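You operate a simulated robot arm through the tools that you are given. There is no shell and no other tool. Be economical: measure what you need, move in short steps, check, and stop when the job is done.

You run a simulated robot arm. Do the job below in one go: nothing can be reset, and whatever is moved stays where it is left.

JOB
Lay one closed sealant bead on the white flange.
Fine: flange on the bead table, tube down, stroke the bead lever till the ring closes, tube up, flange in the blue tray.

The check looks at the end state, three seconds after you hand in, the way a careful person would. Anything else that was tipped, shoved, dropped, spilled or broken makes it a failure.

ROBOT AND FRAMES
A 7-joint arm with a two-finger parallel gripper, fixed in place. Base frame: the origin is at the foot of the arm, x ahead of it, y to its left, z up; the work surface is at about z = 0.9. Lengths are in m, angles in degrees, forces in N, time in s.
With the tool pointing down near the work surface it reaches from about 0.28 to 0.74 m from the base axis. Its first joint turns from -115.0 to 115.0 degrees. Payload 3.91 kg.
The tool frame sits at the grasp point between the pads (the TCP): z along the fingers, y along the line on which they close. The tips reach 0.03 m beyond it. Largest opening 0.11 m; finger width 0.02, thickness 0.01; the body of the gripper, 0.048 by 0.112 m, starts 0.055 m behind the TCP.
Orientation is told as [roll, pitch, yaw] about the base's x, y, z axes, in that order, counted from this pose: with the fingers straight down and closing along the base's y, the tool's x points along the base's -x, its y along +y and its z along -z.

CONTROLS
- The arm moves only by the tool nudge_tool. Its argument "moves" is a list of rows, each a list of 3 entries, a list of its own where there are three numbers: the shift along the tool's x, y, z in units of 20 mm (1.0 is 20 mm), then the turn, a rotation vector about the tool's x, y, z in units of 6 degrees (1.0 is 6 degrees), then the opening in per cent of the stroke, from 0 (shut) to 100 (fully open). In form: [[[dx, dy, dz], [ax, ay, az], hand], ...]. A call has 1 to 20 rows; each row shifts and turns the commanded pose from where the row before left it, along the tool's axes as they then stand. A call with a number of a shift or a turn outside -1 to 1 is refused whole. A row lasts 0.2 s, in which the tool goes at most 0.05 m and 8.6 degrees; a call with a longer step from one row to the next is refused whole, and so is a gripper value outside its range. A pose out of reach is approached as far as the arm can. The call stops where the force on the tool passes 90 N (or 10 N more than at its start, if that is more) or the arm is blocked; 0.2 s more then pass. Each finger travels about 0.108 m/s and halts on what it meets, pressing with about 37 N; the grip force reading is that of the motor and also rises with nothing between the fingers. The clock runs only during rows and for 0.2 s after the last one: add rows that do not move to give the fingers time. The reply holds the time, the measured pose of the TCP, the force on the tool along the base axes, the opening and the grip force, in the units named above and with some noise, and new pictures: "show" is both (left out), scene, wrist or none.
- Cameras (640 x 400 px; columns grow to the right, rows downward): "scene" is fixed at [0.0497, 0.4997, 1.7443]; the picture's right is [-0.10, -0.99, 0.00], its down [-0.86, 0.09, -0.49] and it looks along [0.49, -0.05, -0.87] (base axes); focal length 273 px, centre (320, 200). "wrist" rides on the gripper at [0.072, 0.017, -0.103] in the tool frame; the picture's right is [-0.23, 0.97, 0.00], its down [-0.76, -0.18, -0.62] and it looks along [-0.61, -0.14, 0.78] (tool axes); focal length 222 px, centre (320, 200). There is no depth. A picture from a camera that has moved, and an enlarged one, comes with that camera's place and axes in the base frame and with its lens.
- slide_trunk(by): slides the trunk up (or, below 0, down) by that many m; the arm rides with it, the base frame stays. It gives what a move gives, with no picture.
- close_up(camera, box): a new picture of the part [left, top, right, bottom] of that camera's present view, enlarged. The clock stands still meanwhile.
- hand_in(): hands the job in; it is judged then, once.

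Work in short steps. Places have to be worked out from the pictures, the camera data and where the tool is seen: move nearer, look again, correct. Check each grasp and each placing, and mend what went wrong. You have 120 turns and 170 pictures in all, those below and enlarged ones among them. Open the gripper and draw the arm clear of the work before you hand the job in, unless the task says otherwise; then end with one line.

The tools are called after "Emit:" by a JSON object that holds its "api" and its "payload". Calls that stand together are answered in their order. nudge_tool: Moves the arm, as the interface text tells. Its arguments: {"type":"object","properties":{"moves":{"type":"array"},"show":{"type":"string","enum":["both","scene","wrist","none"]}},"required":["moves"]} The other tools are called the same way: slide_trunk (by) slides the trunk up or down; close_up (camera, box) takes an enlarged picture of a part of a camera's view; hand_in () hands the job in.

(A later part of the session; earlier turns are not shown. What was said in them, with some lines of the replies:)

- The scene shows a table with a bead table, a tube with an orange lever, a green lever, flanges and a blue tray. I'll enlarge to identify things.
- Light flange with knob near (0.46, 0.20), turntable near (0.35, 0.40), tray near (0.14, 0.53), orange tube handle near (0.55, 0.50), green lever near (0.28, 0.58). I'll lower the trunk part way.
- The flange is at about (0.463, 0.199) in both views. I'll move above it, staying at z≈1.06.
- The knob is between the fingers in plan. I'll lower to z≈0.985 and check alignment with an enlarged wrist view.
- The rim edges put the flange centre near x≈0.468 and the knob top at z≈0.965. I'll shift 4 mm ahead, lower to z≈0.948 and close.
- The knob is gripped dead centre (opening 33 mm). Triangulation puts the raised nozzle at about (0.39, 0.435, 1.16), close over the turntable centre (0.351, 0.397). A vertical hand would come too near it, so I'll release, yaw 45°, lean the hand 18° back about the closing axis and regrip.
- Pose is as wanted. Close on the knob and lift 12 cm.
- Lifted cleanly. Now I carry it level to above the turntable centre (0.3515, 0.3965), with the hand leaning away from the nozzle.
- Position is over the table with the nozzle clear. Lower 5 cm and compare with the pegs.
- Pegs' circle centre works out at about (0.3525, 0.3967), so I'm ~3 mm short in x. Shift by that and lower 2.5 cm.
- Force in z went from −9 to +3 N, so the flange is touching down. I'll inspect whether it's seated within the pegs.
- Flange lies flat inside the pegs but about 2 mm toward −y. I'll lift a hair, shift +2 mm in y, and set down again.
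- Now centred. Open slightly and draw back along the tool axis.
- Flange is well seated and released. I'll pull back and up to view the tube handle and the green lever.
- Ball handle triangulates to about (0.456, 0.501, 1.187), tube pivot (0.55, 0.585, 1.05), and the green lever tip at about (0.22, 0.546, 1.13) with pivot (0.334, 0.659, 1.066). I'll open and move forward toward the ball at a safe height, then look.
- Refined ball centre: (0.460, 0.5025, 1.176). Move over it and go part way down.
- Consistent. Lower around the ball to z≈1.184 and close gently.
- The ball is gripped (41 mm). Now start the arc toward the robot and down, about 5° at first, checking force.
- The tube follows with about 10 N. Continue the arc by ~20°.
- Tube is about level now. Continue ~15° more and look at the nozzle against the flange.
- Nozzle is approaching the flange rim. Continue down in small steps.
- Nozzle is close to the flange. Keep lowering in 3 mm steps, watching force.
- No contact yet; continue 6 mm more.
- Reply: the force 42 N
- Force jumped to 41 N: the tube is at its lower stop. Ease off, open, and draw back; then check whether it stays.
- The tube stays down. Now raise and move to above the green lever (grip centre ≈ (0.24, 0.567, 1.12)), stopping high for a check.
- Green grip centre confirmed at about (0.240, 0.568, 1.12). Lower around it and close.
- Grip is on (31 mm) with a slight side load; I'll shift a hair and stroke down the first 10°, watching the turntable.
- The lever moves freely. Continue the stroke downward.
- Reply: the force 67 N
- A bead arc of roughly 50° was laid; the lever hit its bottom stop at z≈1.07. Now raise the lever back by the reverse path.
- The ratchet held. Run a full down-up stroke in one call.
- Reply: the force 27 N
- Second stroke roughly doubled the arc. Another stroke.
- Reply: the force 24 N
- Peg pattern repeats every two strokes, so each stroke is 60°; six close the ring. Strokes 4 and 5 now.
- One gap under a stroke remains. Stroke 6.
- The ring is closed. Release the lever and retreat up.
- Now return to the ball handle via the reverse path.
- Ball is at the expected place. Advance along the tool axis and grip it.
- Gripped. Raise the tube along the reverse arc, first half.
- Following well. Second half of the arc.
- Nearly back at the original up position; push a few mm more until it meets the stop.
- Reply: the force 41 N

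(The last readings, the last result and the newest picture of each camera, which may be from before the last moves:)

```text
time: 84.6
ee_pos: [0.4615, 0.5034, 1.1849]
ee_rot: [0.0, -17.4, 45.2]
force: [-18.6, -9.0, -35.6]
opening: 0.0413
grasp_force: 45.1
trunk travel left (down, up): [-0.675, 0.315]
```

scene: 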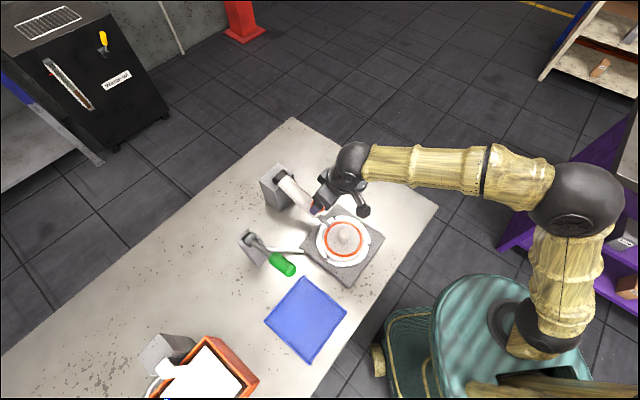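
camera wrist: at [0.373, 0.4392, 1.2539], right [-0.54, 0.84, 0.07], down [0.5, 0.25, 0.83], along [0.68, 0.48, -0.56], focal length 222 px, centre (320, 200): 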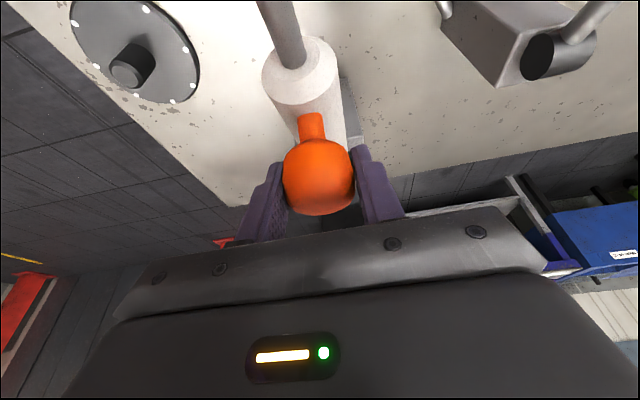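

At the upper stop. Ease off, open, and retreat straight up, then check that the tube stays up.

Emit:
{"api": "nudge_tool", "payload": {"moves": [[[0.15, 0, 0.1], [0, 0, 0], 20], [[0, 0, 0], [0, 0, 0], 50], [[0, 0, 0], [0, 0, 0], 80], [[-0.31, 0, -0.95], [0, 0, 0], 80], [[-0.31, 0, -0.95], [0, 0, 0], 80], [[-0.31, 0, -0.95], [0, 0, 0], 80], [[-0.31, 0, -0.95], [0, 0, 0], 80], [[-0.31, 0, -0.95], [0, 0, 0], 80], [[0.95, 0, -0.31], [0, 0, 0], 80], [[0.95, 0, -0.31], [0, 0, 0], 80], [[0.95, 0, -0.31], [0, 0, 0], 80], [[0.95, 0, -0.31], [0, 0, 0], 80], [[0.95, 0, -0.31], [0, 0, 0], 80], [[0.95, 0, -0.31], [0, 0, 0], 80], [[0.95, 0, -0.31], [0, 0, 0], 80], [[0.95, 0, -0.31], [0, 0, 0], 80], [[0.95, 0, -0.31], [0, 0, 0], 80], [[0.95, 0, -0.31], [0, 0, 0], 80], [[0, 0, 0], [0, 0, 0], 80]]}}

Emit:
{"api": "close_up", "payload": {"camera": "scene", "box": [240, 140, 400, 280]}}

Emit:
{"api": "close_up", "payload": {"camera": "wrist", "box": [200, 0, 520, 200]}}

```text
time: 88.6
ee_pos: [0.3195, 0.3606, 1.2854]
ee_rot: [0.0, -18.0, 45.1]
force: [-0.5, 0.3, 0.1]
opening: 0.0883
grasp_force: 0.0
trunk travel left (down, up): [-0.675, 0.315]
camera wrist: at [0.2368, 0.301, 1.362], right [-0.54, 0.84, 0.07], down [0.5, 0.25, 0.83], along [0.68, 0.48, -0.56], focal length 222 px, centre (320, 200)
```

scene: 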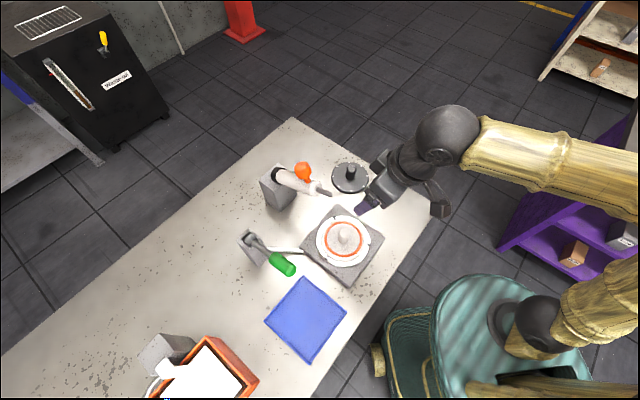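
wrist: 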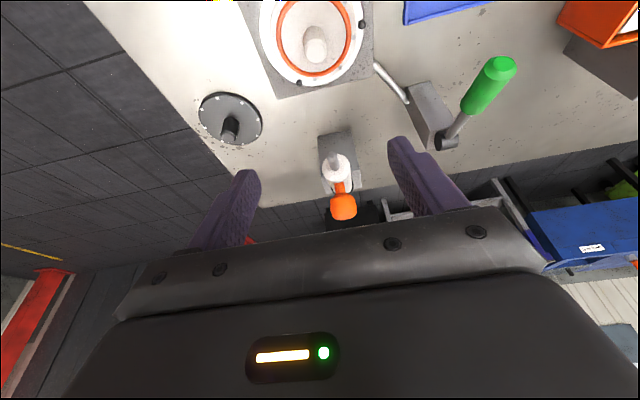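

```text
2.86 times, centred on (320, 210) of scene
camera zoom: at [0.0497, 0.4997, 1.7443], right [-0.1, -0.99, 0.0], down [-0.86, 0.09, -0.49], along [0.49, -0.05, -0.87], focal length 779 px, centre (320, 171)
```

zoom: 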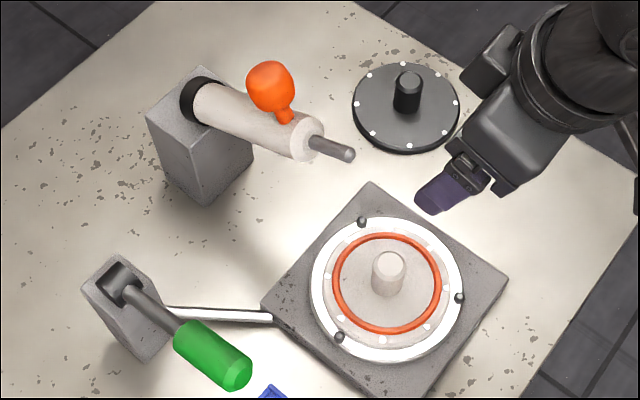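

```text
2.00 times, centred on (360, 100) of wrist
camera zoom: at [0.2368, 0.301, 1.362], right [-0.54, 0.84, 0.07], down [0.5, 0.25, 0.83], along [0.68, 0.48, -0.56], focal length 444 px, centre (240, 400)
```

zoom: 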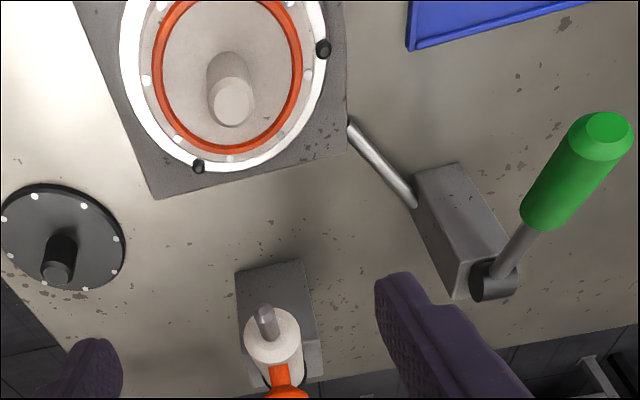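

Bead ring closed, tube up. Now return to pick up the flange: narrower opening (60 mm) so the fingers stay inside the bead, approaching along the same tilted line.

Emit:
{"api": "nudge_tool", "payload": {"moves": [[[-0.96, 0.15, 0.31], [0, 0, 0], 55], [[0.31, 0, 0.95], [0, 0, 0], 55], [[0.31, 0, 0.95], [0, 0, 0], 55], [[0.31, 0, 0.95], [0, 0, 0], 55], [[0.31, 0, 0.95], [0, 0, 0], 55], [[0.31, 0, 0.95], [0, 0, 0], 55], [[0.31, 0, 0.95], [0, 0, 0], 55], [[0.31, 0, 0.95], [0, 0, 0], 55], [[0.31, 0, 0.95], [0, 0, 0], 55], [[0.31, 0, 0.95], [0, 0, 0], 55], [[0.31, 0, 0.95], [0, 0, 0], 55], [[0, 0, 0], [0, 0, 0], 55]], "show": "wrist"}}

Emit:
{"api": "close_up", "payload": {"camera": "scene", "box": [280, 150, 400, 270]}}

```text
time: 91.2
ee_pos: [0.3334, 0.3768, 1.0863]
ee_rot: [0.1, -18.1, 45.1]
force: [-0.4, 0.4, 0.2]
opening: 0.0604
grasp_force: 0.1
trunk travel left (down, up): [-0.675, 0.315]
camera wrist: at [0.2505, 0.3181, 1.163], right [-0.54, 0.84, 0.07], down [0.5, 0.25, 0.83], along [0.68, 0.48, -0.56], focal length 222 px, centre (320, 200)
```

wrist: 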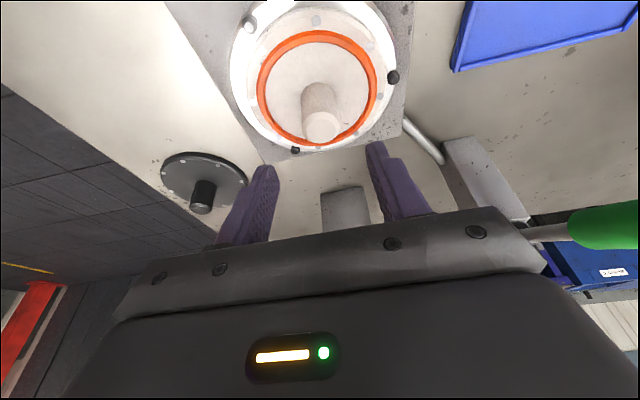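

```text
3.33 times, centred on (340, 210) of scene
camera zoom: at [0.0497, 0.4997, 1.7443], right [-0.1, -0.99, 0.0], down [-0.86, 0.09, -0.49], along [0.49, -0.05, -0.87], focal length 909 px, centre (253, 167)
```

zoom: 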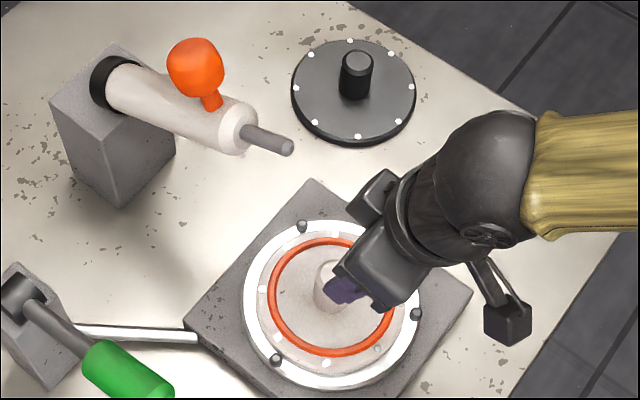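

Aligned. Advance along the tool axis and close on the knob.

Emit:
{"api": "nudge_tool", "payload": {"moves": [[[0, 0.06, 0.9], [0, 0, 0], 55], [[0, 0, 0.9], [0, 0, 0], 55], [[0, 0, 0.9], [0, 0, 0], 55], [[0, 0, 0.9], [0, 0, 0], 55], [[0, 0, 0.8], [0, 0, 0], 55], [[0, 0, 0], [0, 0, 0], 55], [[0, 0, 0], [0, 0, 0], 20], [[0, 0, 0], [0, 0, 0], 0], [[0, 0, 0], [0, 0, 0], 0]], "show": "wrist"}}

Emit:
{"api": "close_up", "payload": {"camera": "wrist", "box": [160, 0, 480, 200]}}

```text
time: 93.2
ee_pos: [0.3517, 0.3988, 1.0016]
ee_rot: [0.1, -18.1, 45.1]
force: [1.5, -1.4, 0.2]
opening: 0.0326
grasp_force: 36.6
trunk travel left (down, up): [-0.675, 0.315]
camera wrist: at [0.2699, 0.3394, 1.0785], right [-0.54, 0.84, 0.07], down [0.5, 0.25, 0.83], along [0.68, 0.48, -0.56], focal length 222 px, centre (320, 200)
```

wrist: 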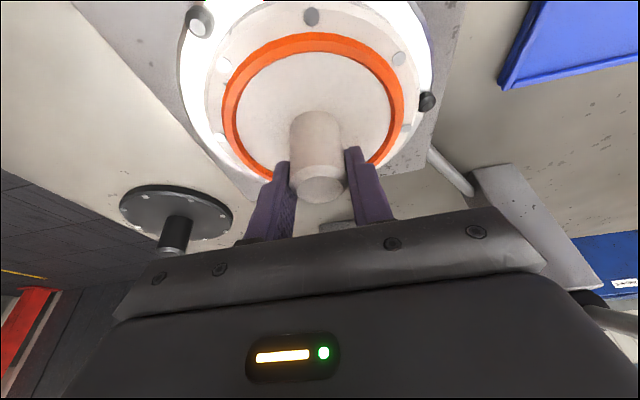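

```text
2.00 times, centred on (320, 100) of wrist
camera zoom: at [0.2699, 0.3394, 1.0785], right [-0.54, 0.84, 0.07], down [0.5, 0.25, 0.83], along [0.68, 0.48, -0.56], focal length 444 px, centre (320, 400)
```

zoom: 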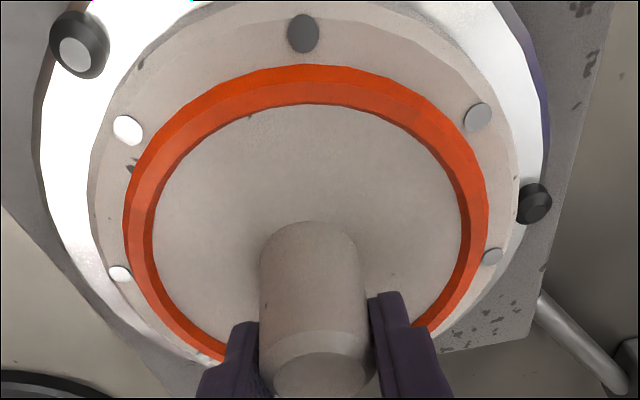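

Bead intact and knob gripped. Lift 7 cm, then back away from the nozzle by 10 cm.

Emit:
{"api": "nudge_tool", "payload": {"moves": [[[-0.155, 0, -0.475], [0, 0, 0], 0], [[-0.31, 0, -0.95], [0, 0, 0], 0], [[-0.31, 0, -0.95], [0, 0, 0], 0], [[-0.31, 0, -0.95], [0, 0, 0], 0], [[0.47, 0, -0.155], [0, 0, 0], 0], [[0.95, 0, -0.31], [0, 0, 0], 0], [[0.95, 0, -0.31], [0, 0, 0], 0], [[0.95, 0, -0.31], [0, 0, 0], 0], [[0.95, 0, -0.31], [0, 0, 0], 0], [[0.47, 0, -0.155], [0, 0, 0], 0], [[0, 0, 0], [0, 0, 0], 0]]}}

```text
time: 95.6
ee_pos: [0.284, 0.3273, 1.0759]
ee_rot: [0.0, -18.0, 45.1]
force: [0.5, 0.0, -8.5]
opening: 0.0331
grasp_force: 37.3
trunk travel left (down, up): [-0.675, 0.315]
camera wrist: at [0.2006, 0.2676, 1.1531], right [-0.54, 0.84, 0.07], down [0.5, 0.25, 0.83], along [0.68, 0.48, -0.56], focal length 222 px, centre (320, 200)
```

scene: 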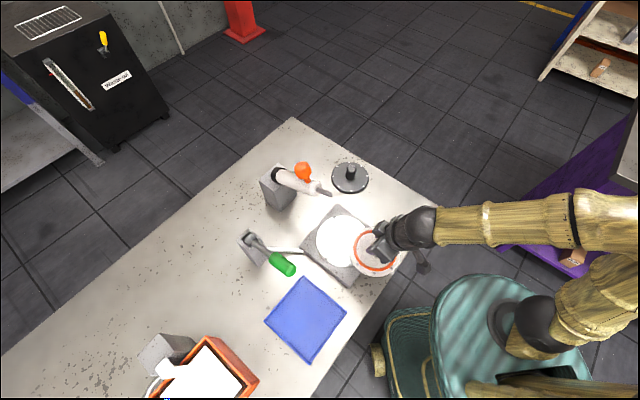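
wrist: 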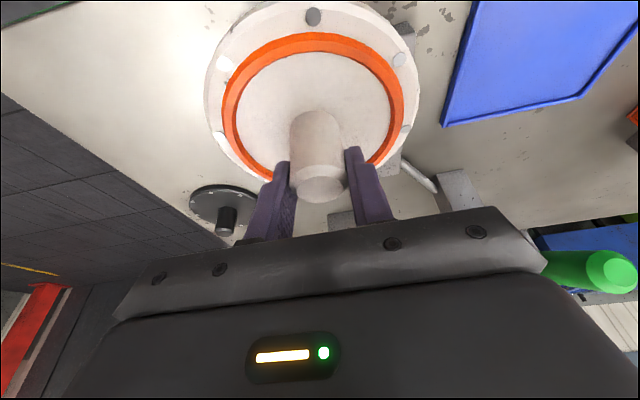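

Holding well. Slide along the side axis toward the tray, keeping clear of the green lever.

Emit:
{"api": "nudge_tool", "payload": {"moves": [[[0, 0.5, 0], [0, 0, 0], 0], [[0, 0.95, 0], [0, 0, 0], 0], [[0, 0.95, 0], [0, 0, 0], 0], [[0, 0.95, 0], [0, 0, 0], 0], [[0, 0.95, 0], [0, 0, 0], 0], [[0, 0.95, 0], [0, 0, 0], 0], [[0, 0.95, 0], [0, 0, 0], 0], [[0, 0.95, 0], [0, 0, 0], 0], [[0, 0.95, 0], [0, 0, 0], 0], [[0, 0.95, 0], [0, 0, 0], 0], [[0, 0.95, 0], [0, 0, 0], 0], [[0, 0.95, 0], [0, 0, 0], 0], [[0, 0.95, 0], [0, 0, 0], 0], [[0, 0.95, 0], [0, 0, 0], 0], [[0, 0, 0], [0, 0, 0], 0]]}}

Emit:
{"api": "close_up", "payload": {"camera": "scene", "box": [220, 220, 400, 390]}}

```text
time: 98.8
ee_pos: [0.0989, 0.5098, 1.0728]
ee_rot: [0.0, -17.9, 45.1]
force: [1.1, -0.8, -9.1]
opening: 0.0326
grasp_force: 37.1
trunk travel left (down, up): [-0.675, 0.315]
camera wrist: at [0.0159, 0.4513, 1.15], right [-0.54, 0.84, 0.07], down [0.5, 0.25, 0.83], along [0.68, 0.48, -0.56], focal length 222 px, centre (320, 200)
```

scene: 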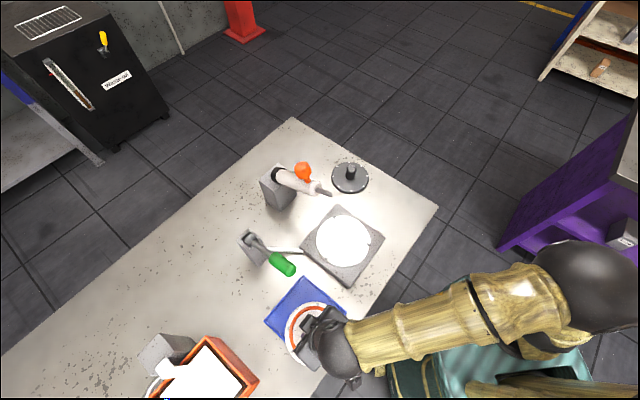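
wrist: 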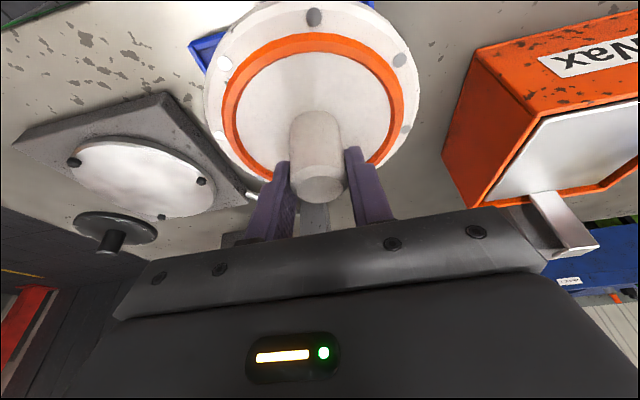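

```text
2.35 times, centred on (310, 305) of scene
camera zoom: at [0.0497, 0.4997, 1.7443], right [-0.1, -0.99, 0.0], down [-0.86, 0.09, -0.49], along [0.49, -0.05, -0.87], focal length 642 px, centre (344, -47)
```

zoom: 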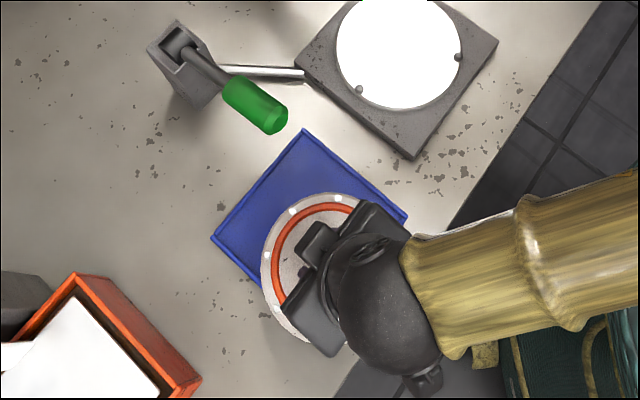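

Tray is just ahead (+f 33 mm). Move over its centre (0.1235, 0.532) and lower to z≈1.0.

Emit:
{"api": "nudge_tool", "payload": {"moves": [[[-0.78, -0.04, 0.255], [0, 0, 0], 0], [[-0.78, -0.04, 0.255], [0, 0, 0], 0], [[0.31, 0, 0.95], [0, 0, 0], 0], [[0.31, 0, 0.95], [0, 0, 0], 0], [[0.31, 0, 0.95], [0, 0, 0], 0], [[0.2, 0, 0.6], [0, 0, 0], 0], [[0, 0, 0], [0, 0, 0], 0]]}}

Emit:
{"api": "close_up", "payload": {"camera": "scene", "box": [240, 260, 380, 390]}}

```text
time: 100.4
ee_pos: [0.125, 0.5282, 0.9986]
ee_rot: [-0.1, -17.9, 45.1]
force: [-0.5, -0.4, -9.2]
opening: 0.0328
grasp_force: 36.9
trunk travel left (down, up): [-0.675, 0.315]
camera wrist: at [0.0422, 0.4698, 1.0762], right [-0.54, 0.84, 0.07], down [0.5, 0.25, 0.83], along [0.68, 0.48, -0.56], focal length 222 px, centre (320, 200)
```

scene: 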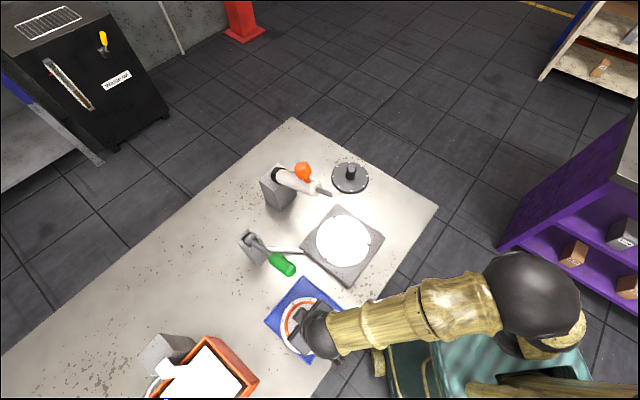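
wrist: 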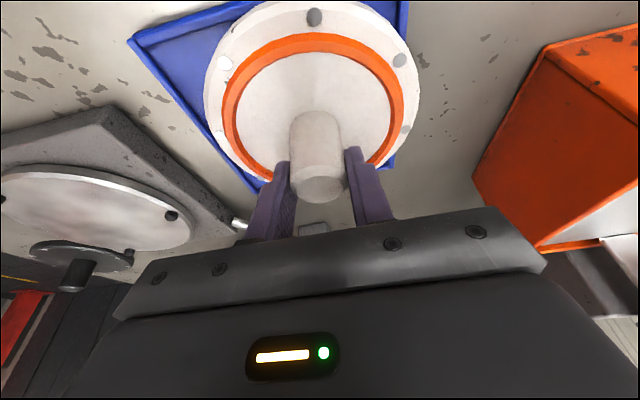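

```text
3.08 times, centred on (310, 325) of scene
camera zoom: at [0.0497, 0.4997, 1.7443], right [-0.1, -0.99, 0.0], down [-0.86, 0.09, -0.49], along [0.49, -0.05, -0.87], focal length 839 px, centre (351, -185)
```

zoom: 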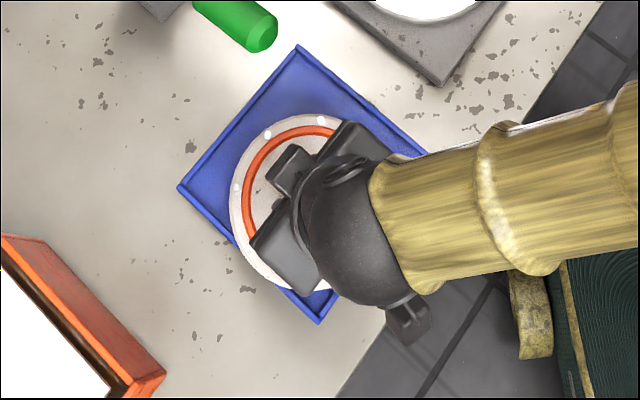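

My earlier tray figure had a cropping slip; redone, the tray centre is (0.149, 0.530). Shift there at this height and check.

Emit:
{"api": "nudge_tool", "payload": {"moves": [[[-0.43, -0.39, 0.14], [0, 0, 0], 0], [[-0.43, -0.39, 0.14], [0, 0, 0], 0], [[0.15, 0, 0.47], [0, 0, 0], 0], [[0, 0, 0], [0, 0, 0], 0]], "show": "wrist"}}

Emit:
{"api": "close_up", "payload": {"camera": "scene", "box": [240, 260, 400, 360]}}

```text
time: 101.4
ee_pos: [0.1495, 0.5314, 0.9907]
ee_rot: [-0.1, -18.0, 45.1]
force: [0.0, 0.1, -8.4]
opening: 0.0326
grasp_force: 37.4
trunk travel left (down, up): [-0.675, 0.315]
camera wrist: at [0.0667, 0.4723, 1.0672], right [-0.54, 0.84, 0.07], down [0.5, 0.25, 0.83], along [0.68, 0.48, -0.56], focal length 222 px, centre (320, 200)
```

wrist: 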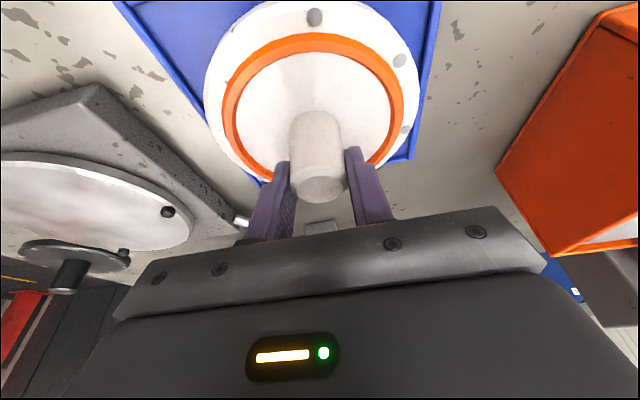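

```text
4.00 times, centred on (320, 310) of scene
camera zoom: at [0.0497, 0.4997, 1.7443], right [-0.1, -0.99, 0.0], down [-0.86, 0.09, -0.49], along [0.49, -0.05, -0.87], focal length 1091 px, centre (320, -240)
```

zoom: 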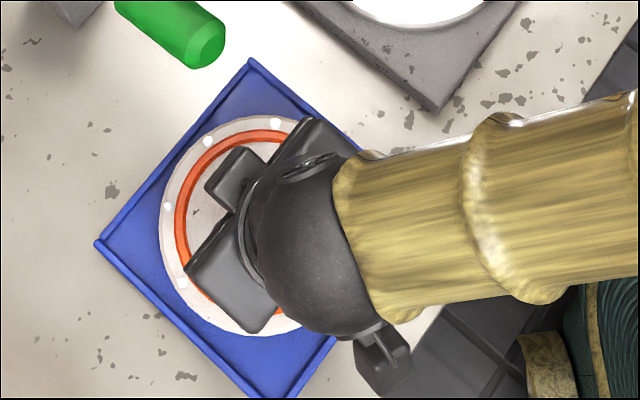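

Centred over the tray. Lower toward contact.

Emit:
{"api": "nudge_tool", "payload": {"moves": [[[0.25, 0, 0.76], [0, 0, 0], 0], [[0.2, 0, 0.6], [0, 0, 0], 0], [[0, 0, 0], [0, 0, 0], 0]], "show": "wrist"}}

Emit:
{"api": "close_up", "payload": {"camera": "scene", "box": [240, 260, 400, 360]}}

```text
time: 102.2
ee_pos: [0.1494, 0.5328, 0.9673]
ee_rot: [0.4, -18.6, 45.1]
force: [3.1, 1.8, 33.2]
opening: 0.0322
grasp_force: 36.8
trunk travel left (down, up): [-0.675, 0.315]
camera wrist: at [0.0656, 0.4718, 1.0427], right [-0.54, 0.84, 0.08], down [0.5, 0.24, 0.83], along [0.68, 0.49, -0.55], focal length 222 px, centre (320, 200)
```

wrist: 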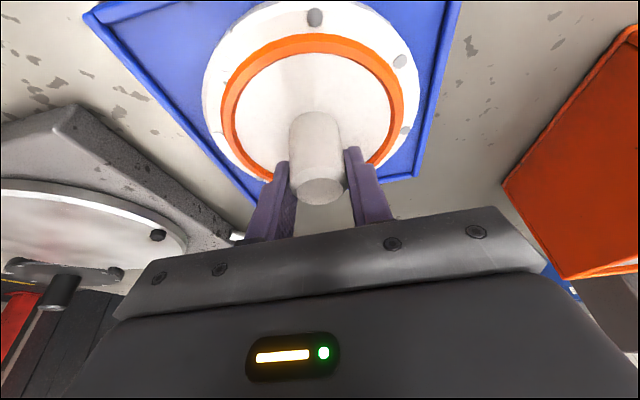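

```text
4.00 times, centred on (320, 310) of scene
camera zoom: at [0.0497, 0.4997, 1.7443], right [-0.1, -0.99, 0.0], down [-0.86, 0.09, -0.49], along [0.49, -0.05, -0.87], focal length 1091 px, centre (320, -240)
```

zoom: 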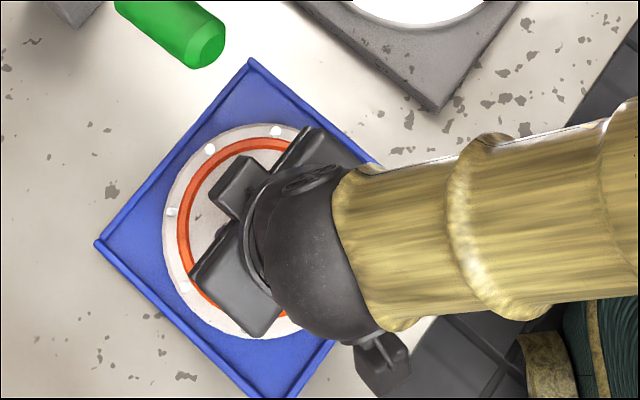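

Contact at 33 N with the flange inside the tray walls on all visible sides. Ease off, open to 60 mm and retreat along the tool axis.

Emit:
{"api": "nudge_tool", "payload": {"moves": [[[-0.05, 0, -0.15], [0, 0, 0], 0], [[0, 0, 0], [0, 0, 0], 40], [[0, 0, 0], [0, 0, 0], 55], [[0, 0, 0], [0, 0, 0], 55], [[0, 0, -0.5], [0, 0, 0], 55], [[0, 0, -1], [0, 0, 0], 55], [[0, 0, -1], [0, 0, 0], 55], [[0, 0, -1], [0, 0, 0], 55], [[0, 0, -1], [0, 0, 0], 55], [[0, 0, -1], [0, 0, 0], 55], [[0, 0, -1], [0, 0, 0], 55], [[0, 0, -1], [0, 0, 0], 55], [[0, 0, -1], [0, 0, 0], 55], [[0, 0, 0], [0, 0, 0], 55]]}}

Emit:
{"api": "close_up", "payload": {"camera": "wrist", "box": [160, 0, 480, 200]}}

```text
time: 105.2
ee_pos: [0.1093, 0.4961, 1.1282]
ee_rot: [0.0, -18.2, 45.1]
force: [-0.3, 0.1, 0.2]
opening: 0.0605
grasp_force: 0.1
trunk travel left (down, up): [-0.675, 0.315]
camera wrist: at [0.0272, 0.4366, 1.2046], right [-0.54, 0.84, 0.07], down [0.5, 0.25, 0.83], along [0.68, 0.48, -0.56], focal length 222 px, centre (320, 200)
```

scene: 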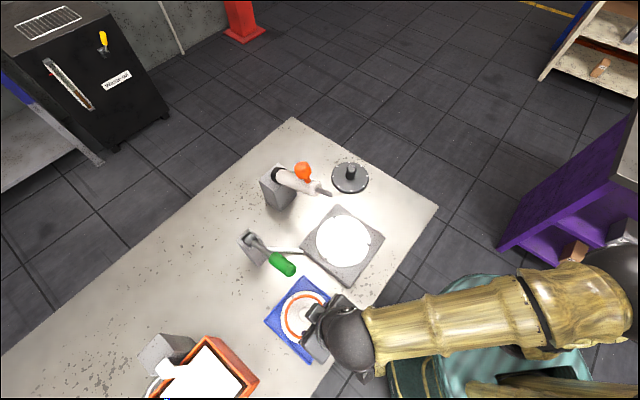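
wrist: 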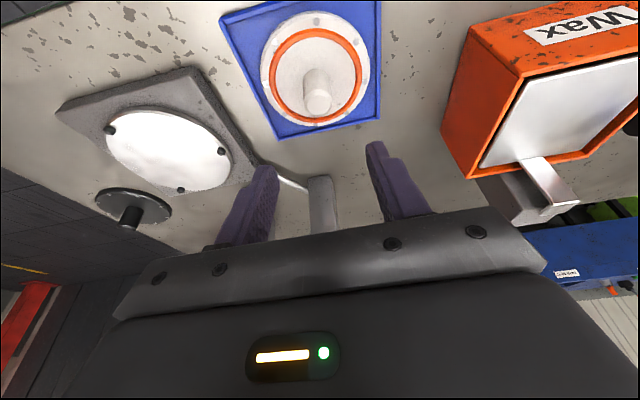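

```text
2.00 times, centred on (320, 100) of wrist
camera zoom: at [0.0272, 0.4366, 1.2046], right [-0.54, 0.84, 0.07], down [0.5, 0.25, 0.83], along [0.68, 0.48, -0.56], focal length 444 px, centre (320, 400)
```

zoom: 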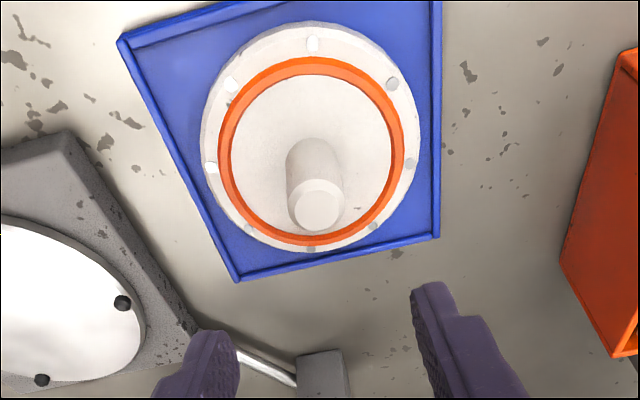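

Flange lies flat in the tray with the bead intact. Draw the arm up and clear, then a last look.

Emit:
{"api": "nudge_tool", "payload": {"moves": [[[-0.31, 0, -0.95], [0, 0, 0], 55], [[-0.31, 0, -0.95], [0, 0, 0], 55], [[-0.31, 0, -0.95], [0, 0, 0], 55], [[-0.31, 0, -0.95], [0, 0, 0], 55], [[-0.31, 0, -0.95], [0, 0, 0], 55], [[-0.31, 0, -0.95], [0, 0, 0], 55], [[0, -0.95, 0], [0, 0, 0], 55], [[0, -0.95, 0], [0, 0, 0], 55], [[0, -0.95, 0], [0, 0, 0], 55], [[0, -0.95, 0], [0, 0, 0], 55], [[0, -0.95, 0], [0, 0, 0], 55], [[0, -0.95, 0], [0, 0, 0], 55], [[0, -0.95, 0], [0, 0, 0], 55], [[0, -0.95, 0], [0, 0, 0], 55], [[0, -0.95, 0], [0, 0, 0], 55], [[0, -0.95, 0], [0, 0, 0], 55], [[0, 0, 0], [0, 0, 0], 55]], "show": "none"}}

Emit:
{"api": "close_up", "payload": {"camera": "scene", "box": [140, 140, 460, 380]}}

```text
time: 108.8
ee_pos: [0.2458, 0.3593, 1.2475]
ee_rot: [0.1, -18.1, 45.2]
force: [-0.5, 0.1, -0.3]
opening: 0.0606
grasp_force: 0.1
trunk travel left (down, up): [-0.675, 0.315]
```

```text
1.67 times, centred on (300, 260) of scene
camera zoom: at [0.0497, 0.4997, 1.7443], right [-0.1, -0.99, 0.0], down [-0.86, 0.09, -0.49], along [0.49, -0.05, -0.87], focal length 454 px, centre (353, 100)
```

zoom: 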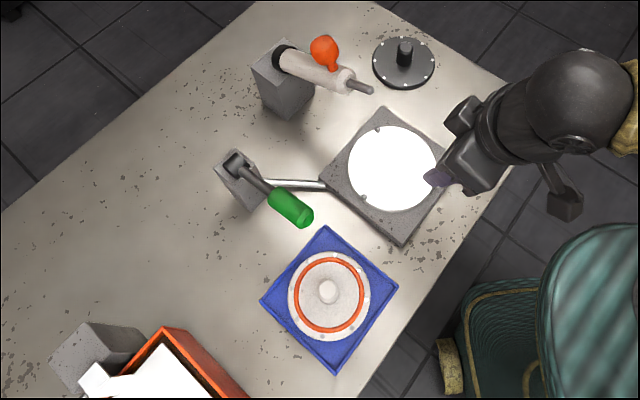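

Everything is in place: the flange with its closed bead is in the tray, the tube is up, and the arm is clear. I'm handing the job in.

Emit:
{"api": "hand_in", "payload": {}}

```text
The job is handed in.
```

The white flange has one closed sealant bead and lies flat in the blue tray; the tube is back up, the gripper is open and the arm is clear, and nothing else was moved.
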